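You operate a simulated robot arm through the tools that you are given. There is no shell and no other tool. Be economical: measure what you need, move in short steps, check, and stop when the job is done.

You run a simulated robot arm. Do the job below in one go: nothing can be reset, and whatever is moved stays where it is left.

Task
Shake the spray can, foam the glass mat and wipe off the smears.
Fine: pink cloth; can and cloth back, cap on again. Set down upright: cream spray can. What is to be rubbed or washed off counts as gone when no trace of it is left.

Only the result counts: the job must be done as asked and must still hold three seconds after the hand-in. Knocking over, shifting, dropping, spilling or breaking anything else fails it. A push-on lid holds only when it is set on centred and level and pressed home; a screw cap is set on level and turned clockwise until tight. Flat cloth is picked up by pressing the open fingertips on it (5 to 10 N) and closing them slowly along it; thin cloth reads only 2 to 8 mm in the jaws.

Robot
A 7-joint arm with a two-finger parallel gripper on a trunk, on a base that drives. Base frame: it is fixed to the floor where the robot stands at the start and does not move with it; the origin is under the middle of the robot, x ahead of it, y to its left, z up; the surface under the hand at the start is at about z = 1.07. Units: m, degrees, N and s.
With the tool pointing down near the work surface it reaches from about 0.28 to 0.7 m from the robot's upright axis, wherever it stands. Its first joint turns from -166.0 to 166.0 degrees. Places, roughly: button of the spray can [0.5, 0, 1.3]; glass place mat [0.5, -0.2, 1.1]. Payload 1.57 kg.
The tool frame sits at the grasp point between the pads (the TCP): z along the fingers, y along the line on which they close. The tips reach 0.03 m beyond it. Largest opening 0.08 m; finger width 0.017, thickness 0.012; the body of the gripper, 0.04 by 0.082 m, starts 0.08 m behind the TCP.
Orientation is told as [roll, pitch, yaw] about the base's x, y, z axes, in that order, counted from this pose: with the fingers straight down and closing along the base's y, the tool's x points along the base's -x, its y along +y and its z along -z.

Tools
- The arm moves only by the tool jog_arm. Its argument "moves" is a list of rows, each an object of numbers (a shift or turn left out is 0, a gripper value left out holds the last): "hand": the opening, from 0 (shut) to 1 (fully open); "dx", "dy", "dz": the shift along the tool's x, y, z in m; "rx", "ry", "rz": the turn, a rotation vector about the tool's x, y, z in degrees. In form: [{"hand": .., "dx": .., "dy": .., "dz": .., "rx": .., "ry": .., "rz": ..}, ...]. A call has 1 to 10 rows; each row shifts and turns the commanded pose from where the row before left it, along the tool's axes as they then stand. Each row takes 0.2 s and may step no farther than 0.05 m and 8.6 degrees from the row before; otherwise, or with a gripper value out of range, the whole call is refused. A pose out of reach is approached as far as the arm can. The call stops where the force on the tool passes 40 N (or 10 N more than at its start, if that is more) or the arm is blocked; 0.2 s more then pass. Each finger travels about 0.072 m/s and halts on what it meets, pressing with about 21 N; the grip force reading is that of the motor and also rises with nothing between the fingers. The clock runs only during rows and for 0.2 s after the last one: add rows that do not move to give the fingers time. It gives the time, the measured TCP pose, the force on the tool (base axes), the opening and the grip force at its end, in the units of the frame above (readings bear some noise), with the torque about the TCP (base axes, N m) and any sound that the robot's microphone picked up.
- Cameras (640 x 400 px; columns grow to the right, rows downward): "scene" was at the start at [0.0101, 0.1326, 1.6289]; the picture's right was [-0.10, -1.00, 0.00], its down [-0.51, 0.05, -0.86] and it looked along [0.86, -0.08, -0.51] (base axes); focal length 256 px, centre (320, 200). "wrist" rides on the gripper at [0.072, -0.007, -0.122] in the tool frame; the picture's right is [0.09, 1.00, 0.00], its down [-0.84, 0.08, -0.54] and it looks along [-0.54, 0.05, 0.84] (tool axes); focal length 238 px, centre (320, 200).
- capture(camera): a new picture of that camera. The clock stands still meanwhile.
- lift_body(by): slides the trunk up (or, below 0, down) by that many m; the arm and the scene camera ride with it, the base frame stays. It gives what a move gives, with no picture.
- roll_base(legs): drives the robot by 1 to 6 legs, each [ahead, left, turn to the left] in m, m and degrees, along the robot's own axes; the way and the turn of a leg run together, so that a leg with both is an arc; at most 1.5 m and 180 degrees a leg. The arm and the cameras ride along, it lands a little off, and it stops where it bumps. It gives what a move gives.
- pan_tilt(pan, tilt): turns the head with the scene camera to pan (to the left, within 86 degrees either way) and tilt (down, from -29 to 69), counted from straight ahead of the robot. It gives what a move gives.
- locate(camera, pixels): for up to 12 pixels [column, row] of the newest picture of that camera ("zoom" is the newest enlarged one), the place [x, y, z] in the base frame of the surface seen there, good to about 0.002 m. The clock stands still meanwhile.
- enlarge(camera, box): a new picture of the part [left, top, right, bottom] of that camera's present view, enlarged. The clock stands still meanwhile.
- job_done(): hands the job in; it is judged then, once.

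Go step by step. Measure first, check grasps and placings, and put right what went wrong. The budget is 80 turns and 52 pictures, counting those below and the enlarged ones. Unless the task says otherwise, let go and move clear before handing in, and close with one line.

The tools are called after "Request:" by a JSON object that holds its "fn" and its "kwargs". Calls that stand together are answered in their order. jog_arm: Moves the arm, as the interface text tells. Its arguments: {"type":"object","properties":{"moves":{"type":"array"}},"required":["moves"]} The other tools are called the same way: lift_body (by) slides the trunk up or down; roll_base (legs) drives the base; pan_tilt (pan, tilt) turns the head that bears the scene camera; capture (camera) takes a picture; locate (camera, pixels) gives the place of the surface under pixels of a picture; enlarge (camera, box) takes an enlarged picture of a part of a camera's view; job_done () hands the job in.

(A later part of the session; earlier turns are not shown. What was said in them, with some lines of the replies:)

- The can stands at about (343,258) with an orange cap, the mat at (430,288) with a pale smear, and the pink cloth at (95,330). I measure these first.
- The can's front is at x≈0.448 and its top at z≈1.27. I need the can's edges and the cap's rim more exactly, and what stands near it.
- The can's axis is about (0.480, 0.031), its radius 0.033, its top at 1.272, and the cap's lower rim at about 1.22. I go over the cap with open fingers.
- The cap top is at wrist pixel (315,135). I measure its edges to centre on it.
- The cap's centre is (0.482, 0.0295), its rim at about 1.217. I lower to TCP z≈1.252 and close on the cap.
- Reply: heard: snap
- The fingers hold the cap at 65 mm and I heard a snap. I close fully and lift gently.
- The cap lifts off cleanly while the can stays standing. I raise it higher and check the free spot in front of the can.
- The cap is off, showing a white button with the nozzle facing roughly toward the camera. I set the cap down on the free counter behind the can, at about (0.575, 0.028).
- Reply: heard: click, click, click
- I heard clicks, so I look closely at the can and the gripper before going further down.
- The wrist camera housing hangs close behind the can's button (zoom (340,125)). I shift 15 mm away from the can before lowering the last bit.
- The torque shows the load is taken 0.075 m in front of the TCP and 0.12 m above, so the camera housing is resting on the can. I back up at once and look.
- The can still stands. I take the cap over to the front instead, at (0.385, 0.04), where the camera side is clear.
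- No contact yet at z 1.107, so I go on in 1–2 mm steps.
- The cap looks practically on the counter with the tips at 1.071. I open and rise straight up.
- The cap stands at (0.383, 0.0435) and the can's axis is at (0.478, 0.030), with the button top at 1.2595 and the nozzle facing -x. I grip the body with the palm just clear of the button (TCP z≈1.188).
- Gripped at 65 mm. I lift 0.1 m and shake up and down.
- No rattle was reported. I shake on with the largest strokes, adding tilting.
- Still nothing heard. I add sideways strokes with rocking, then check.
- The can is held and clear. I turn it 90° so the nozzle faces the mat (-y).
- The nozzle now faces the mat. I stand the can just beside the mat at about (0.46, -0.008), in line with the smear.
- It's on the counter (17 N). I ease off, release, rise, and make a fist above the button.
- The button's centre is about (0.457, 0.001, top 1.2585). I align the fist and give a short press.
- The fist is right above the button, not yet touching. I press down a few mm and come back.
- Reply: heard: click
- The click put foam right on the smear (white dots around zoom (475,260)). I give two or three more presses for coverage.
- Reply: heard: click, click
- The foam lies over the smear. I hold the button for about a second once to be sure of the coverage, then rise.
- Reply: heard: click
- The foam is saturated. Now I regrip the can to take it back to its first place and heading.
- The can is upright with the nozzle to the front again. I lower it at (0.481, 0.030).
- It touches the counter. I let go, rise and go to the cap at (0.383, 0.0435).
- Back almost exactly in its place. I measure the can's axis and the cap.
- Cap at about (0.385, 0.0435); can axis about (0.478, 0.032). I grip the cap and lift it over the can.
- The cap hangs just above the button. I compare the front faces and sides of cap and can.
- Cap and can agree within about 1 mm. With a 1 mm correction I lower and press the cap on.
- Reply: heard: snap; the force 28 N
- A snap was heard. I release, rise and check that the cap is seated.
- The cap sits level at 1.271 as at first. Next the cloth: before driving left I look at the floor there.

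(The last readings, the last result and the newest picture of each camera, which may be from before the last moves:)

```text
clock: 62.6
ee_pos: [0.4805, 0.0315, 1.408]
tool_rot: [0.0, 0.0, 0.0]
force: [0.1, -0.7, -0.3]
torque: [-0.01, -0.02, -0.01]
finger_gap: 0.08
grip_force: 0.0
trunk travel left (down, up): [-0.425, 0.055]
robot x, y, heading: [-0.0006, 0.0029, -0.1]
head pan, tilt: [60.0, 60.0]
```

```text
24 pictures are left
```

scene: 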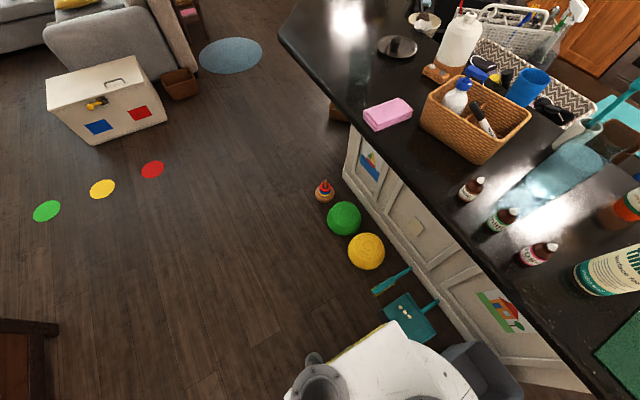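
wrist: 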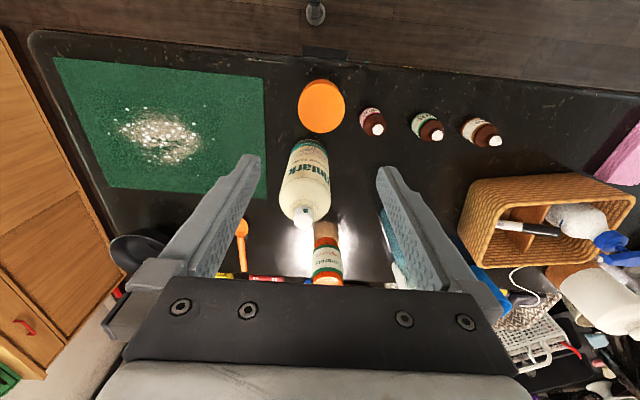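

Balls and a dustpan lie along the counter's foot. I measure them.

Request:
{"fn": "locate", "kwargs": {"camera": "scene", "pixels": [[366, 270], [350, 255], [344, 230], [392, 283], [385, 305], [415, 320], [405, 345], [325, 192], [387, 114], [470, 350], [365, 108], [410, 118]]}}

Request:
{"fn": "enlarge", "kwargs": {"camera": "scene", "box": [340, 70, 440, 150]}}

```text
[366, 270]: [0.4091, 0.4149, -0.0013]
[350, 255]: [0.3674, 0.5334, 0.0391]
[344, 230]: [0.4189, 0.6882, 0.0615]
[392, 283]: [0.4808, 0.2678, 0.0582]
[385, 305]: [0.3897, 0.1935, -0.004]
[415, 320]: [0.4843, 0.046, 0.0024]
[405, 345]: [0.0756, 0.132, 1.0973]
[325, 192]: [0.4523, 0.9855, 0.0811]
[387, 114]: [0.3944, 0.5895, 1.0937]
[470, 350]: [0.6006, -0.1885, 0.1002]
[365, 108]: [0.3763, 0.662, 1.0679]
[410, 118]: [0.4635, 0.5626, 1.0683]
```

```text
5.00 times, centred on (390, 110) of scene
```

zoom: 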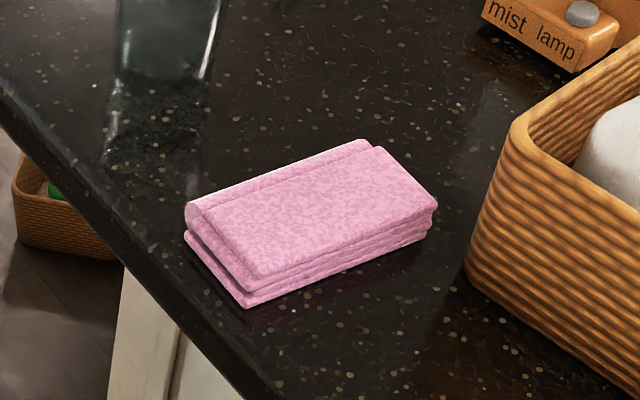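

The floor things begin at x≈0.36; a small shift back and left keeps clear. I take the cloth's corners from the zoom, then drive.

Request:
{"fn": "locate", "kwargs": {"camera": "zoom", "pixels": [[192, 208], [362, 143], [432, 205], [250, 275], [312, 205], [247, 303], [435, 228], [225, 225], [400, 180], [340, 240], [280, 185]]}}

Request:
{"fn": "roll_base", "kwargs": {"legs": [[-0.03, 0.17, 0]]}}

```text
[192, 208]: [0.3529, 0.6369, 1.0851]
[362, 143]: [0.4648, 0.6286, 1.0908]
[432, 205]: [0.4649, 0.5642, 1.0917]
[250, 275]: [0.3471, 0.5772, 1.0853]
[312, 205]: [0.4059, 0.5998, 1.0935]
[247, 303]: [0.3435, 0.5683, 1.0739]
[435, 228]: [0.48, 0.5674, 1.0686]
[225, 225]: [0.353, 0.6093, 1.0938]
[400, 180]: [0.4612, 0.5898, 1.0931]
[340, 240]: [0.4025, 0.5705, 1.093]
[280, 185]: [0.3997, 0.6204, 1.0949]
```

```text
clock: 64.5
ee_pos: [0.4504, 0.2034, 1.4088]
tool_rot: [-0.1, -0.1, 0.0]
force: [0.1, 0.2, 0.3]
torque: [0.0, -0.01, 0.01]
finger_gap: 0.0799
grip_force: 0.1
trunk travel left (down, up): [-0.425, 0.055]
robot x, y, heading: [-0.0285, 0.1707, 0.0]
head pan, tilt: [60.0, 60.0]
```

The cloth is a folded pad, x 0.345–0.47, y 0.566–0.633, 25 mm thick and turned about -5°. I bring the hand over its middle.

Request:
{"fn": "jog_arm", "kwargs": {"moves": [{"dx": 0.0045, "dy": 0.044}, {"dx": 0.0045, "dy": 0.044}, {"dx": 0.0045, "dy": 0.044}, {"dx": 0.0045, "dy": 0.044}, {"dx": 0.0045, "dy": 0.044}, {"dx": 0.0045, "dy": 0.044}, {"dx": 0.0045, "dy": 0.044}, {"dx": 0.0045, "dy": 0.044}, {"dx": 0.0045, "dy": 0.0445, "rz": 5}, {}]}}

Request:
{"fn": "jog_arm", "kwargs": {"moves": [{"dz": 0.045}, {"dz": 0.045}, {"dz": 0.045}, {"dz": 0.045}, {"dz": 0.02}, {}]}}

Request:
{"fn": "capture", "kwargs": {"camera": "wrist"}}

Request:
{"fn": "locate", "kwargs": {"camera": "wrist", "pixels": [[320, 200], [320, 150], [280, 150], [360, 150], [320, 100]]}}

```text
clock: 66.7
ee_pos: [0.4134, 0.5765, 1.4047]
tool_rot: [-0.1, 0.0, -2.5]
force: [0.1, -0.7, -0.1]
torque: [-0.02, 0.0, 0.01]
finger_gap: 0.0798
grip_force: 0.0
out of reach, approached as far as the arm can: row 9
trunk travel left (down, up): [-0.425, 0.055]
robot x, y, heading: [-0.0312, 0.1685, -0.1]
head pan, tilt: [60.0, 60.0]
```

```text
clock: 68.1
ee_pos: [0.4129, 0.5827, 1.2049]
tool_rot: [0.1, 0.0, -5.1]
force: [-0.2, -0.9, 0.7]
torque: [-0.02, 0.0, 0.04]
finger_gap: 0.08
grip_force: 0.0
trunk travel left (down, up): [-0.425, 0.055]
robot x, y, heading: [-0.0295, 0.1729, 0.4]
head pan, tilt: [60.0, 60.0]
```

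```text
22 pictures are left
```

wrist: 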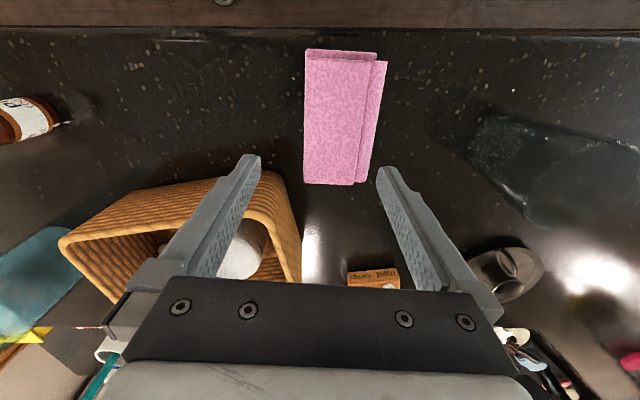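

```text
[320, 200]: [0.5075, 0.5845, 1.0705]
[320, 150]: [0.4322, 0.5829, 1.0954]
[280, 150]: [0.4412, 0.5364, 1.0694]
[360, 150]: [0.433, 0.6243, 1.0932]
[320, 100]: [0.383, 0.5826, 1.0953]
```

The pad is at (304–385, 50–185), a bit to the right of the hand's centre. I measure its edges and the basket's near corner.

Request:
{"fn": "locate", "kwargs": {"camera": "wrist", "pixels": [[308, 118], [364, 118], [372, 118], [308, 178], [358, 180], [309, 58], [374, 58], [292, 205], [265, 180], [384, 66]]}}

```text
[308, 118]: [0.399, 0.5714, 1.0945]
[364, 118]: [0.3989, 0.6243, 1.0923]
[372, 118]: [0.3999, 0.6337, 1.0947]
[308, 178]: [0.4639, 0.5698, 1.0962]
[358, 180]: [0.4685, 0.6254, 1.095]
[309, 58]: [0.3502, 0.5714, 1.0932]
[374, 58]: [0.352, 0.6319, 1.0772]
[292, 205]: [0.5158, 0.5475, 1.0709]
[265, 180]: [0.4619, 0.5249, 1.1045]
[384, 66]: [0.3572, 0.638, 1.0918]
```

The pad spans y 0.568–0.636 at mid-length, centre 0.602. I correct sideways and go halfway down.

Request:
{"fn": "jog_arm", "kwargs": {"moves": [{"dx": 0.006, "dy": 0.018, "rz": -2}, {"dz": 0.03}, {"dz": 0.03}, {}]}}

Request:
{"fn": "capture", "kwargs": {"camera": "wrist"}}

```text
clock: 69.1
ee_pos: [0.4082, 0.5977, 1.1466]
tool_rot: [0.0, 0.0, -3.0]
force: [-0.1, -0.6, 0.8]
torque: [0.01, 0.05, -0.01]
finger_gap: 0.08
grip_force: 0.0
trunk travel left (down, up): [-0.425, 0.055]
robot x, y, heading: [-0.0319, 0.1719, -0.1]
head pan, tilt: [60.0, 60.0]
```

```text
21 pictures are left
```

wrist: 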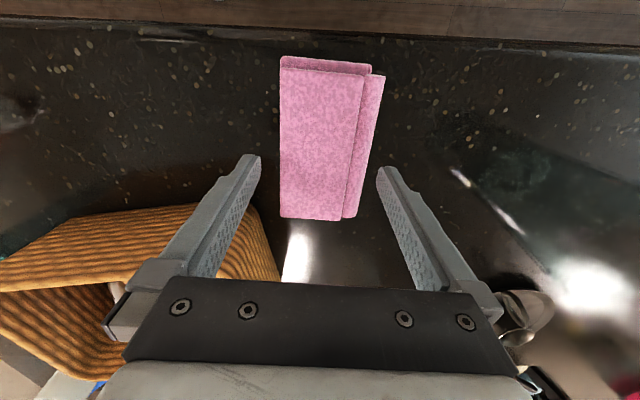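

The pad is now nearly central between the tips (columns 255–380, pad 280–375). I shift 2 mm more, go down and close gently.

Request:
{"fn": "jog_arm", "kwargs": {"moves": [{"dy": 0.0025}, {"dz": 0.025}, {"dz": 0.012}, {"dz": 0.005}, {}]}}

Request:
{"fn": "capture", "kwargs": {"camera": "wrist"}}

```text
clock: 70.3
ee_pos: [0.4075, 0.6002, 1.1071]
tool_rot: [0.0, 0.1, -3.0]
force: [-0.1, -0.9, 0.2]
torque: [-0.01, -0.02, -0.02]
finger_gap: 0.0799
grip_force: 0.0
trunk travel left (down, up): [-0.425, 0.055]
robot x, y, heading: [-0.0308, 0.1723, 0.3]
head pan, tilt: [60.0, 60.0]
```

```text
20 pictures are left
```

wrist: 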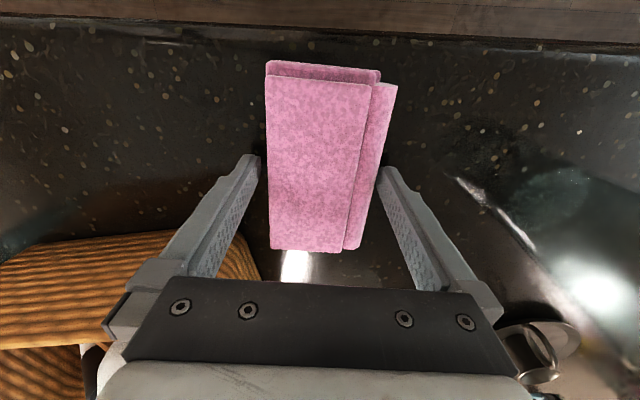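

The fingers straddle the pad. I go 3 mm lower and close.

Request:
{"fn": "jog_arm", "kwargs": {"moves": [{"dz": 0.003}, {"hand": 0.9}, {"hand": 0.8}, {"hand": 0.75}, {"hand": 0.7}, {"hand": 0.65}, {"hand": 0.6}, {}]}}

Request:
{"fn": "capture", "kwargs": {"camera": "wrist"}}

```text
clock: 72.1
ee_pos: [0.4065, 0.5995, 1.1032]
tool_rot: [0.0, 0.0, -3.0]
force: [0.3, -0.2, 0.6]
torque: [-0.01, 0.03, 0.0]
finger_gap: 0.064
grip_force: 20.4
trunk travel left (down, up): [-0.425, 0.055]
robot x, y, heading: [-0.0309, 0.1719, 0.0]
head pan, tilt: [60.0, 60.0]
```

```text
19 pictures are left
```

wrist: 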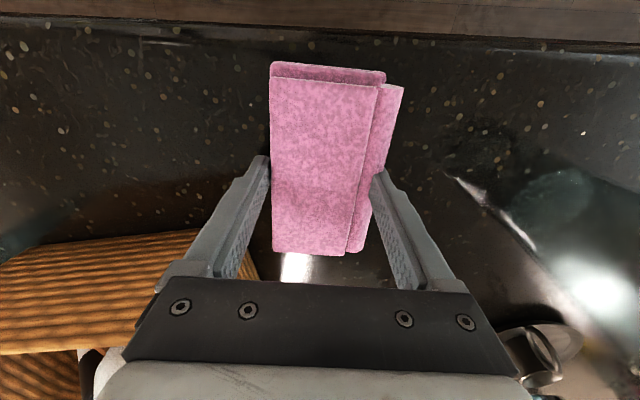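

The pad is held at 64 mm. I lift it and carry it high over to the mat.

Request:
{"fn": "jog_arm", "kwargs": {"moves": [{"dz": -0.04}, {"dz": -0.045}, {"dz": -0.045}, {"dz": -0.03}, {"dy": -0.045, "dz": -0.02}, {"dy": -0.045, "dz": -0.02}, {"dy": -0.045, "dz": -0.02}, {"dy": -0.045, "dz": -0.02}, {"dy": -0.045, "dz": -0.02}, {"dy": -0.045}]}}

Request:
{"fn": "pan_tilt", "kwargs": {"pan": -25, "tilt": 40}}

Request:
{"fn": "capture", "kwargs": {"camera": "wrist"}}

```text
clock: 74.3
ee_pos: [0.3953, 0.3338, 1.3616]
tool_rot: [0.0, -0.1, -3.0]
force: [0.2, 0.9, -0.4]
torque: [-0.03, -0.03, -0.02]
finger_gap: 0.0638
grip_force: 21.2
trunk travel left (down, up): [-0.425, 0.055]
robot x, y, heading: [-0.0261, 0.1767, 0.1]
head pan, tilt: [60.0, 60.0]
```

```text
clock: 75.9
ee_pos: [0.3951, 0.3337, 1.3615]
tool_rot: [-0.1, 0.0, -3.0]
force: [0.2, 0.3, -0.3]
torque: [0.02, -0.01, 0.0]
finger_gap: 0.0641
grip_force: 21.0
trunk travel left (down, up): [-0.425, 0.055]
robot x, y, heading: [-0.0297, 0.1682, 0.0]
head pan, tilt: [-25.0, 40.0]
```

```text
18 pictures are left
```

wrist: 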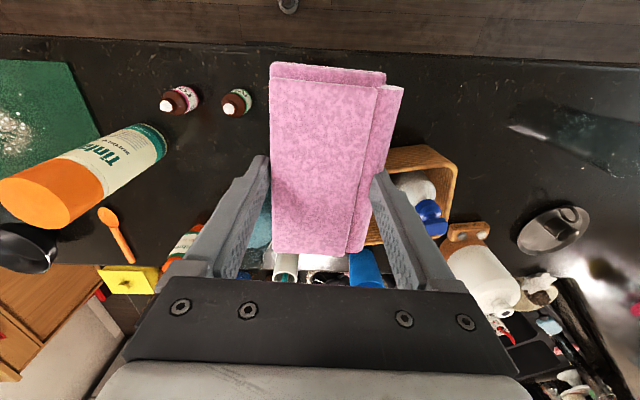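

The pad is held well. I carry it on to above the smear.

Request:
{"fn": "jog_arm", "kwargs": {"moves": [{"dx": -0.0075, "dy": -0.0458}, {"dx": -0.0075, "dy": -0.0458}, {"dx": -0.0075, "dy": -0.0458}, {"dx": -0.0075, "dy": -0.0458}, {"dx": -0.0075, "dy": -0.0458}, {"dx": -0.0075, "dy": -0.0458}, {"dx": -0.0075, "dy": -0.0458}, {"dx": -0.0075, "dy": -0.0458}, {"dx": -0.0075, "dy": -0.0458}, {"dx": -0.0075, "dy": -0.0458}]}}

Request:
{"fn": "jog_arm", "kwargs": {"moves": [{"dx": -0.0075, "dy": -0.0458}, {"dx": -0.0075, "dy": -0.0458, "rz": -3}, {"dz": 0.045}, {"dz": 0.045}, {"dz": 0.045}, {"dz": 0.045}, {"dz": 0.045}, {}]}}

Request:
{"fn": "capture", "kwargs": {"camera": "scene"}}

```text
clock: 78.1
ee_pos: [0.4449, -0.1346, 1.3622]
tool_rot: [0.1, 0.1, -3.0]
force: [-0.7, -0.1, 0.2]
torque: [-0.02, -0.02, 0.01]
finger_gap: 0.064
grip_force: 21.2
trunk travel left (down, up): [-0.425, 0.055]
robot x, y, heading: [-0.032, 0.1758, -0.3]
head pan, tilt: [-25.0, 40.0]
```

```text
clock: 79.9
ee_pos: [0.4537, -0.2234, 1.1353]
tool_rot: [0.0, 0.1, 0.0]
force: [-0.1, -0.4, -0.6]
torque: [-0.05, 0.01, 0.04]
finger_gap: 0.0642
grip_force: 21.1
trunk travel left (down, up): [-0.425, 0.055]
robot x, y, heading: [-0.0276, 0.17, -0.2]
head pan, tilt: [-25.0, 40.0]
```

```text
17 pictures are left
```

scene: 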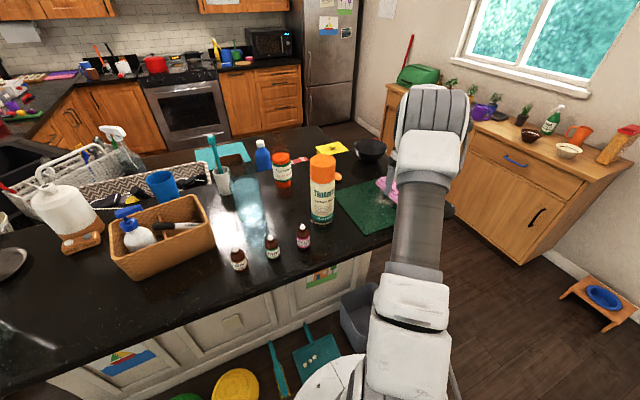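

I'm above the smear. I lower the pad onto the mat in small steps until a light press shows.

Request:
{"fn": "jog_arm", "kwargs": {"moves": [{"dz": 0.018}, {"dz": 0.003}, {"dz": 0.002}, {"dz": 0.001}, {}]}}

```text
clock: 81.1
ee_pos: [0.4536, -0.2233, 1.1133]
tool_rot: [0.0, 0.0, 0.0]
force: [0.2, -0.5, -0.4]
torque: [0.03, 0.01, 0.03]
finger_gap: 0.0637
grip_force: 21.4
trunk travel left (down, up): [-0.425, 0.055]
robot x, y, heading: [-0.027, 0.1728, -0.2]
head pan, tilt: [-25.0, 40.0]
```

Request:
{"fn": "jog_arm", "kwargs": {"moves": [{"dz": 0.002}, {"dz": 0.001}, {"dz": 0.001}, {}]}}

```text
clock: 82.1
ee_pos: [0.4551, -0.2233, 1.1108]
tool_rot: [0.0, 0.0, 0.0]
force: [-0.4, -0.4, -0.7]
torque: [-0.04, -0.01, 0.0]
finger_gap: 0.064
grip_force: 20.7
trunk travel left (down, up): [-0.425, 0.055]
robot x, y, heading: [-0.028, 0.1734, 0.2]
head pan, tilt: [-25.0, 40.0]
```

Request:
{"fn": "jog_arm", "kwargs": {"moves": [{"dz": 0.001}, {"dz": 0.001}, {}]}}

```text
clock: 82.9
ee_pos: [0.454, -0.2225, 1.1099]
tool_rot: [-0.1, -0.1, 0.1]
force: [1.4, -1.9, 3.1]
torque: [0.07, 0.0, -0.07]
finger_gap: 0.064
grip_force: 21.3
trunk travel left (down, up): [-0.425, 0.055]
robot x, y, heading: [-0.0318, 0.1741, 0.0]
head pan, tilt: [-25.0, 40.0]
```

Light contact (3 N). I press 1 mm more and wipe back and forth along y.

Request:
{"fn": "jog_arm", "kwargs": {"moves": [{"dz": 0.001}, {"dy": 0.03}, {"dy": 0.035}, {"dy": 0.035}, {"dy": -0.045}, {"dy": -0.045}, {"dy": -0.045}, {"dy": -0.045}, {"dx": -0.02}, {}]}}

Request:
{"fn": "capture", "kwargs": {"camera": "wrist"}}

```text
clock: 85.1
ee_pos: [0.472, -0.305, 1.1086]
tool_rot: [-0.1, 0.0, -0.1]
force: [-3.4, -2.5, 8.8]
torque: [0.07, 0.07, 0.04]
finger_gap: 0.064
grip_force: 21.6
trunk travel left (down, up): [-0.425, 0.055]
robot x, y, heading: [-0.0279, 0.1759, -0.1]
head pan, tilt: [-25.0, 40.0]
```

```text
16 pictures are left
```

wrist: 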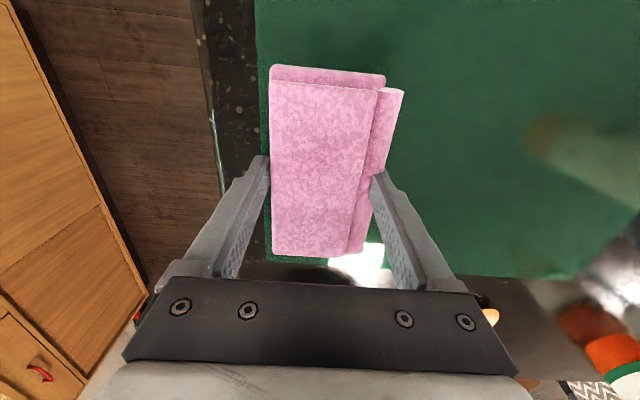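

The mat already looks clear where wiped. I do further passes at a larger and a smaller x.

Request:
{"fn": "jog_arm", "kwargs": {"moves": [{"dx": -0.015, "dy": 0.04}, {"dy": 0.045}, {"dy": 0.045}, {"dy": 0.045}, {"dx": 0.03}, {"dx": 0.03, "dy": -0.03}, {"dy": -0.045}, {"dy": -0.045}, {"dy": -0.045}, {"dx": -0.02}]}}

Request:
{"fn": "jog_arm", "kwargs": {"moves": [{"dx": -0.01, "dy": 0.04}, {"dy": 0.045}, {"dy": 0.045}, {"dy": 0.03}, {"dz": -0.03}, {"dz": -0.045}, {"dz": -0.045}, {"dz": -0.045}, {"dz": -0.045}, {"dz": -0.035}]}}

Request:
{"fn": "capture", "kwargs": {"camera": "wrist"}}

Request:
{"fn": "enlarge", "kwargs": {"camera": "scene", "box": [320, 150, 480, 250]}}

```text
clock: 87.3
ee_pos: [0.4476, -0.2951, 1.1088]
tool_rot: [-0.2, 0.0, 0.0]
force: [-4.5, -2.4, 17.4]
torque: [0.2, 0.25, 0.07]
finger_gap: 0.0639
grip_force: 20.8
trunk travel left (down, up): [-0.425, 0.055]
robot x, y, heading: [-0.0282, 0.1702, -0.1]
head pan, tilt: [-25.0, 40.0]
```

```text
clock: 89.5
ee_pos: [0.4598, -0.1303, 1.3531]
tool_rot: [0.0, 0.2, -0.1]
force: [-0.2, 0.5, -1.1]
torque: [-0.01, 0.0, 0.0]
finger_gap: 0.0639
grip_force: 21.2
trunk travel left (down, up): [-0.425, 0.055]
robot x, y, heading: [-0.0263, 0.1706, 0.1]
head pan, tilt: [-25.0, 40.0]
```

```text
15 pictures are left
```

wrist: 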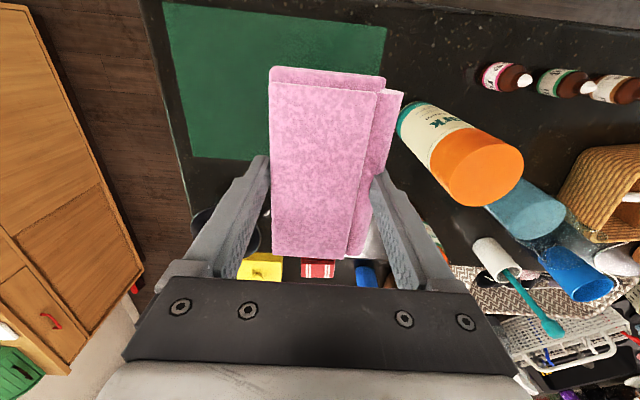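

```text
4.00 times, centred on (400, 200) of scene
```

zoom: 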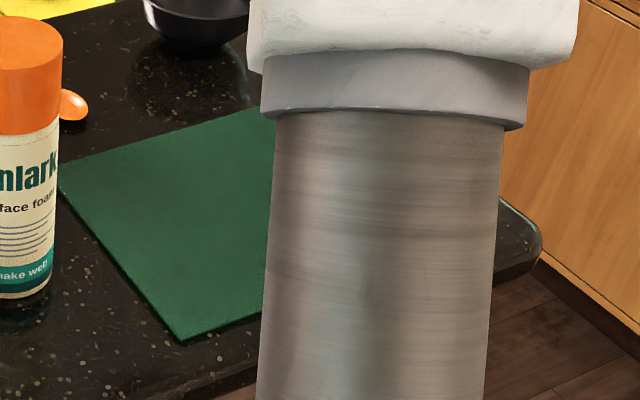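

What shows of the mat is clean. I check that it hasn't shifted and move toward the cloth's place to see the rest.

Request:
{"fn": "locate", "kwargs": {"camera": "wrist", "pixels": [[166, 6], [383, 30], [195, 155]]}}

Request:
{"fn": "jog_arm", "kwargs": {"moves": [{"dx": 0.005, "dy": 0.045}, {"dx": 0.005, "dy": 0.045}, {"dx": 0.005, "dy": 0.045}, {"dx": 0.005, "dy": 0.045}, {"dx": 0.005, "dy": 0.045}]}}

Request:
{"fn": "enlarge", "kwargs": {"camera": "scene", "box": [320, 150, 480, 250]}}

Request:
{"fn": "enlarge", "kwargs": {"camera": "wrist", "box": [0, 0, 270, 180]}}

```text
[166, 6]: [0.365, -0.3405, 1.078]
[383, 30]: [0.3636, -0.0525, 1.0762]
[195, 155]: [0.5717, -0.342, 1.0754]
```

```text
clock: 90.7
ee_pos: [0.4348, 0.0926, 1.3522]
tool_rot: [0.2, 0.0, 0.0]
force: [-0.1, -1.1, -0.2]
torque: [0.0, 0.01, 0.03]
finger_gap: 0.0645
grip_force: 20.8
trunk travel left (down, up): [-0.425, 0.055]
robot x, y, heading: [-0.0279, 0.1726, 0.0]
head pan, tilt: [-25.0, 40.0]
```

```text
4.00 times, centred on (400, 200) of scene
```

zoom: 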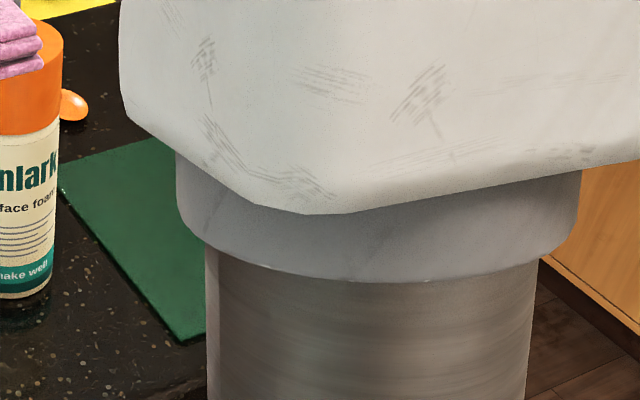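

```text
2.22 times, centred on (135, 90) of wrist
```

zoom: 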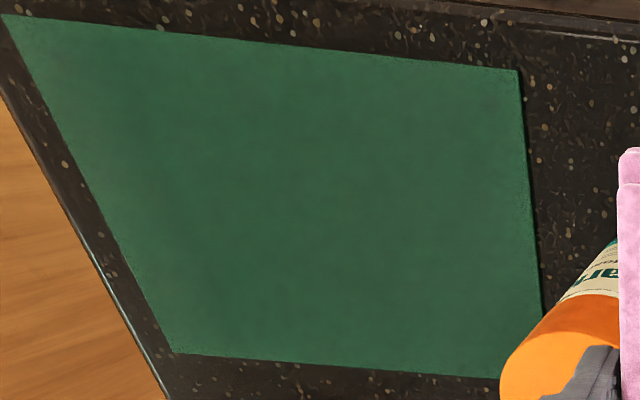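

The whole mat is clean and unmoved. I carry the pad back by the same path.

Request:
{"fn": "jog_arm", "kwargs": {"moves": [{"dx": 0.003, "dy": 0.047}, {"dx": 0.003, "dy": 0.047}, {"dx": 0.003, "dy": 0.047}, {"dx": 0.003, "dy": 0.047}, {"dx": 0.003, "dy": 0.047}, {"dx": 0.003, "dy": 0.047}, {"dx": 0.002, "dy": 0.045, "dz": 0.02}, {"dx": 0.002, "dy": 0.045, "dz": 0.02}, {"dx": 0.002, "dy": 0.045, "dz": 0.02}, {"dx": 0.002, "dy": 0.045, "dz": 0.02, "rz": 3}]}}

Request:
{"fn": "jog_arm", "kwargs": {"moves": [{"dy": 0.03, "dz": 0.03}, {}]}}

```text
clock: 92.9
ee_pos: [0.4066, 0.5583, 1.2718]
tool_rot: [0.0, -0.1, -3.0]
force: [0.5, 0.2, -0.1]
torque: [0.0, 0.04, -0.01]
finger_gap: 0.0642
grip_force: 20.9
trunk travel left (down, up): [-0.425, 0.055]
robot x, y, heading: [-0.0304, 0.1694, -0.2]
head pan, tilt: [-25.0, 40.0]
```

```text
clock: 93.5
ee_pos: [0.4099, 0.5879, 1.2456]
tool_rot: [0.0, 0.0, -3.0]
force: [-0.4, 0.3, -0.3]
torque: [-0.02, 0.01, 0.02]
finger_gap: 0.0639
grip_force: 21.3
trunk travel left (down, up): [-0.425, 0.055]
robot x, y, heading: [-0.0299, 0.1719, -0.2]
head pan, tilt: [-25.0, 40.0]
```

I line up with (0.407, 0.600) and lower to the counter.

Request:
{"fn": "jog_arm", "kwargs": {"moves": [{"dx": 0.002, "dy": 0.012}, {"dz": 0.045}, {"dz": 0.045}, {"dz": 0.04}, {"dz": 0.007}, {"dz": 0.002}, {"dz": 0.001}, {}]}}

```text
clock: 95.3
ee_pos: [0.4086, 0.5966, 1.1037]
tool_rot: [0.1, 0.0, -3.0]
force: [0.8, 0.2, -0.6]
torque: [0.04, 0.0, 0.01]
finger_gap: 0.064
grip_force: 21.2
trunk travel left (down, up): [-0.425, 0.055]
robot x, y, heading: [-0.0313, 0.1751, -0.0]
head pan, tilt: [-25.0, 40.0]
```

Request:
{"fn": "jog_arm", "kwargs": {"moves": [{"dy": 0.002}, {"dz": 0.001}, {"hand": 0.85}, {"hand": 0.95}, {"hand": 1}, {"dz": -0.03}, {"dz": -0.045}, {"dz": -0.045}, {}]}}

Request:
{"fn": "capture", "kwargs": {"camera": "wrist"}}

Request:
{"fn": "pan_tilt", "kwargs": {"pan": 0, "tilt": 35}}

Request:
{"fn": "capture", "kwargs": {"camera": "scene"}}

```text
clock: 97.3
ee_pos: [0.4086, 0.5995, 1.2216]
tool_rot: [0.0, -0.1, -3.0]
force: [-0.4, -0.6, 0.7]
torque: [-0.01, 0.0, -0.01]
finger_gap: 0.08
grip_force: 0.1
trunk travel left (down, up): [-0.425, 0.055]
robot x, y, heading: [-0.0261, 0.1745, 0.3]
head pan, tilt: [-25.0, 40.0]
```

```text
11 pictures are left
```

wrist: 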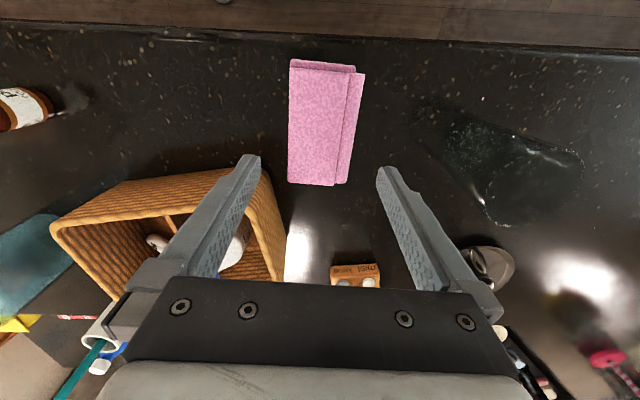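

```text
clock: 98.2
ee_pos: [0.4093, 0.5998, 1.2213]
tool_rot: [0.0, 0.0, -3.0]
force: [-0.8, 0.0, -0.3]
torque: [-0.01, 0.01, 0.02]
finger_gap: 0.0798
grip_force: 0.0
trunk travel left (down, up): [-0.425, 0.055]
robot x, y, heading: [-0.0303, 0.1747, -0.1]
head pan, tilt: [0.0, 35.0]
```

```text
10 pictures are left
```

scene: 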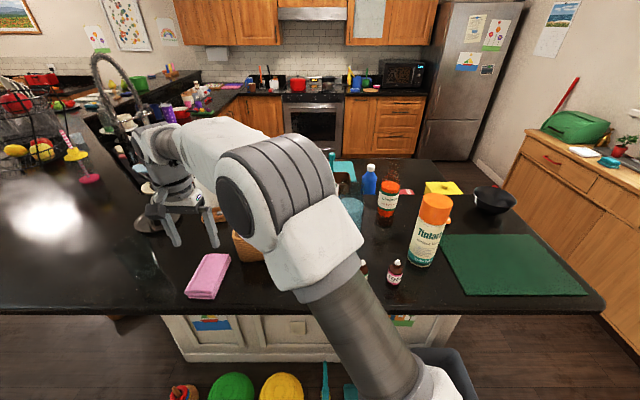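

The cloth is back and the can stands capped. I take one last close look at mat, can and counter.

Request:
{"fn": "enlarge", "kwargs": {"camera": "scene", "box": [380, 170, 620, 320]}}

Request:
{"fn": "locate", "kwargs": {"camera": "wrist", "pixels": [[291, 62], [288, 180], [346, 182], [363, 76]]}}

```text
2.67 times, centred on (500, 245) of scene
```

zoom: 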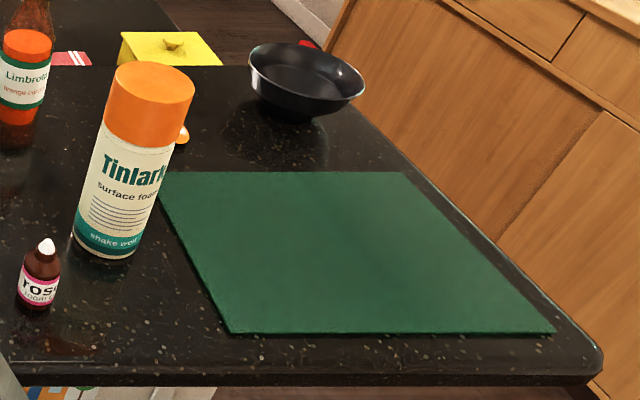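

```text
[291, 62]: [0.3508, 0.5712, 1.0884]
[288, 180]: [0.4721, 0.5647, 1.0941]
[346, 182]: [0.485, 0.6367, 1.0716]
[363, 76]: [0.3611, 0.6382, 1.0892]
```

The mat shows no trace of smear or foam, the can is upright with its cap pressed on, and the cloth is back in its place, so I hand in.

Request:
{"fn": "job_done", "kwargs": {}}

```text
The job is handed in.
```

I shook the can, foamed the glass mat and wiped it with the pink cloth; the last close-up shows no smear or foam left. The can is upright in its place with the cap pressed on, the cloth is back, and nothing else was moved.
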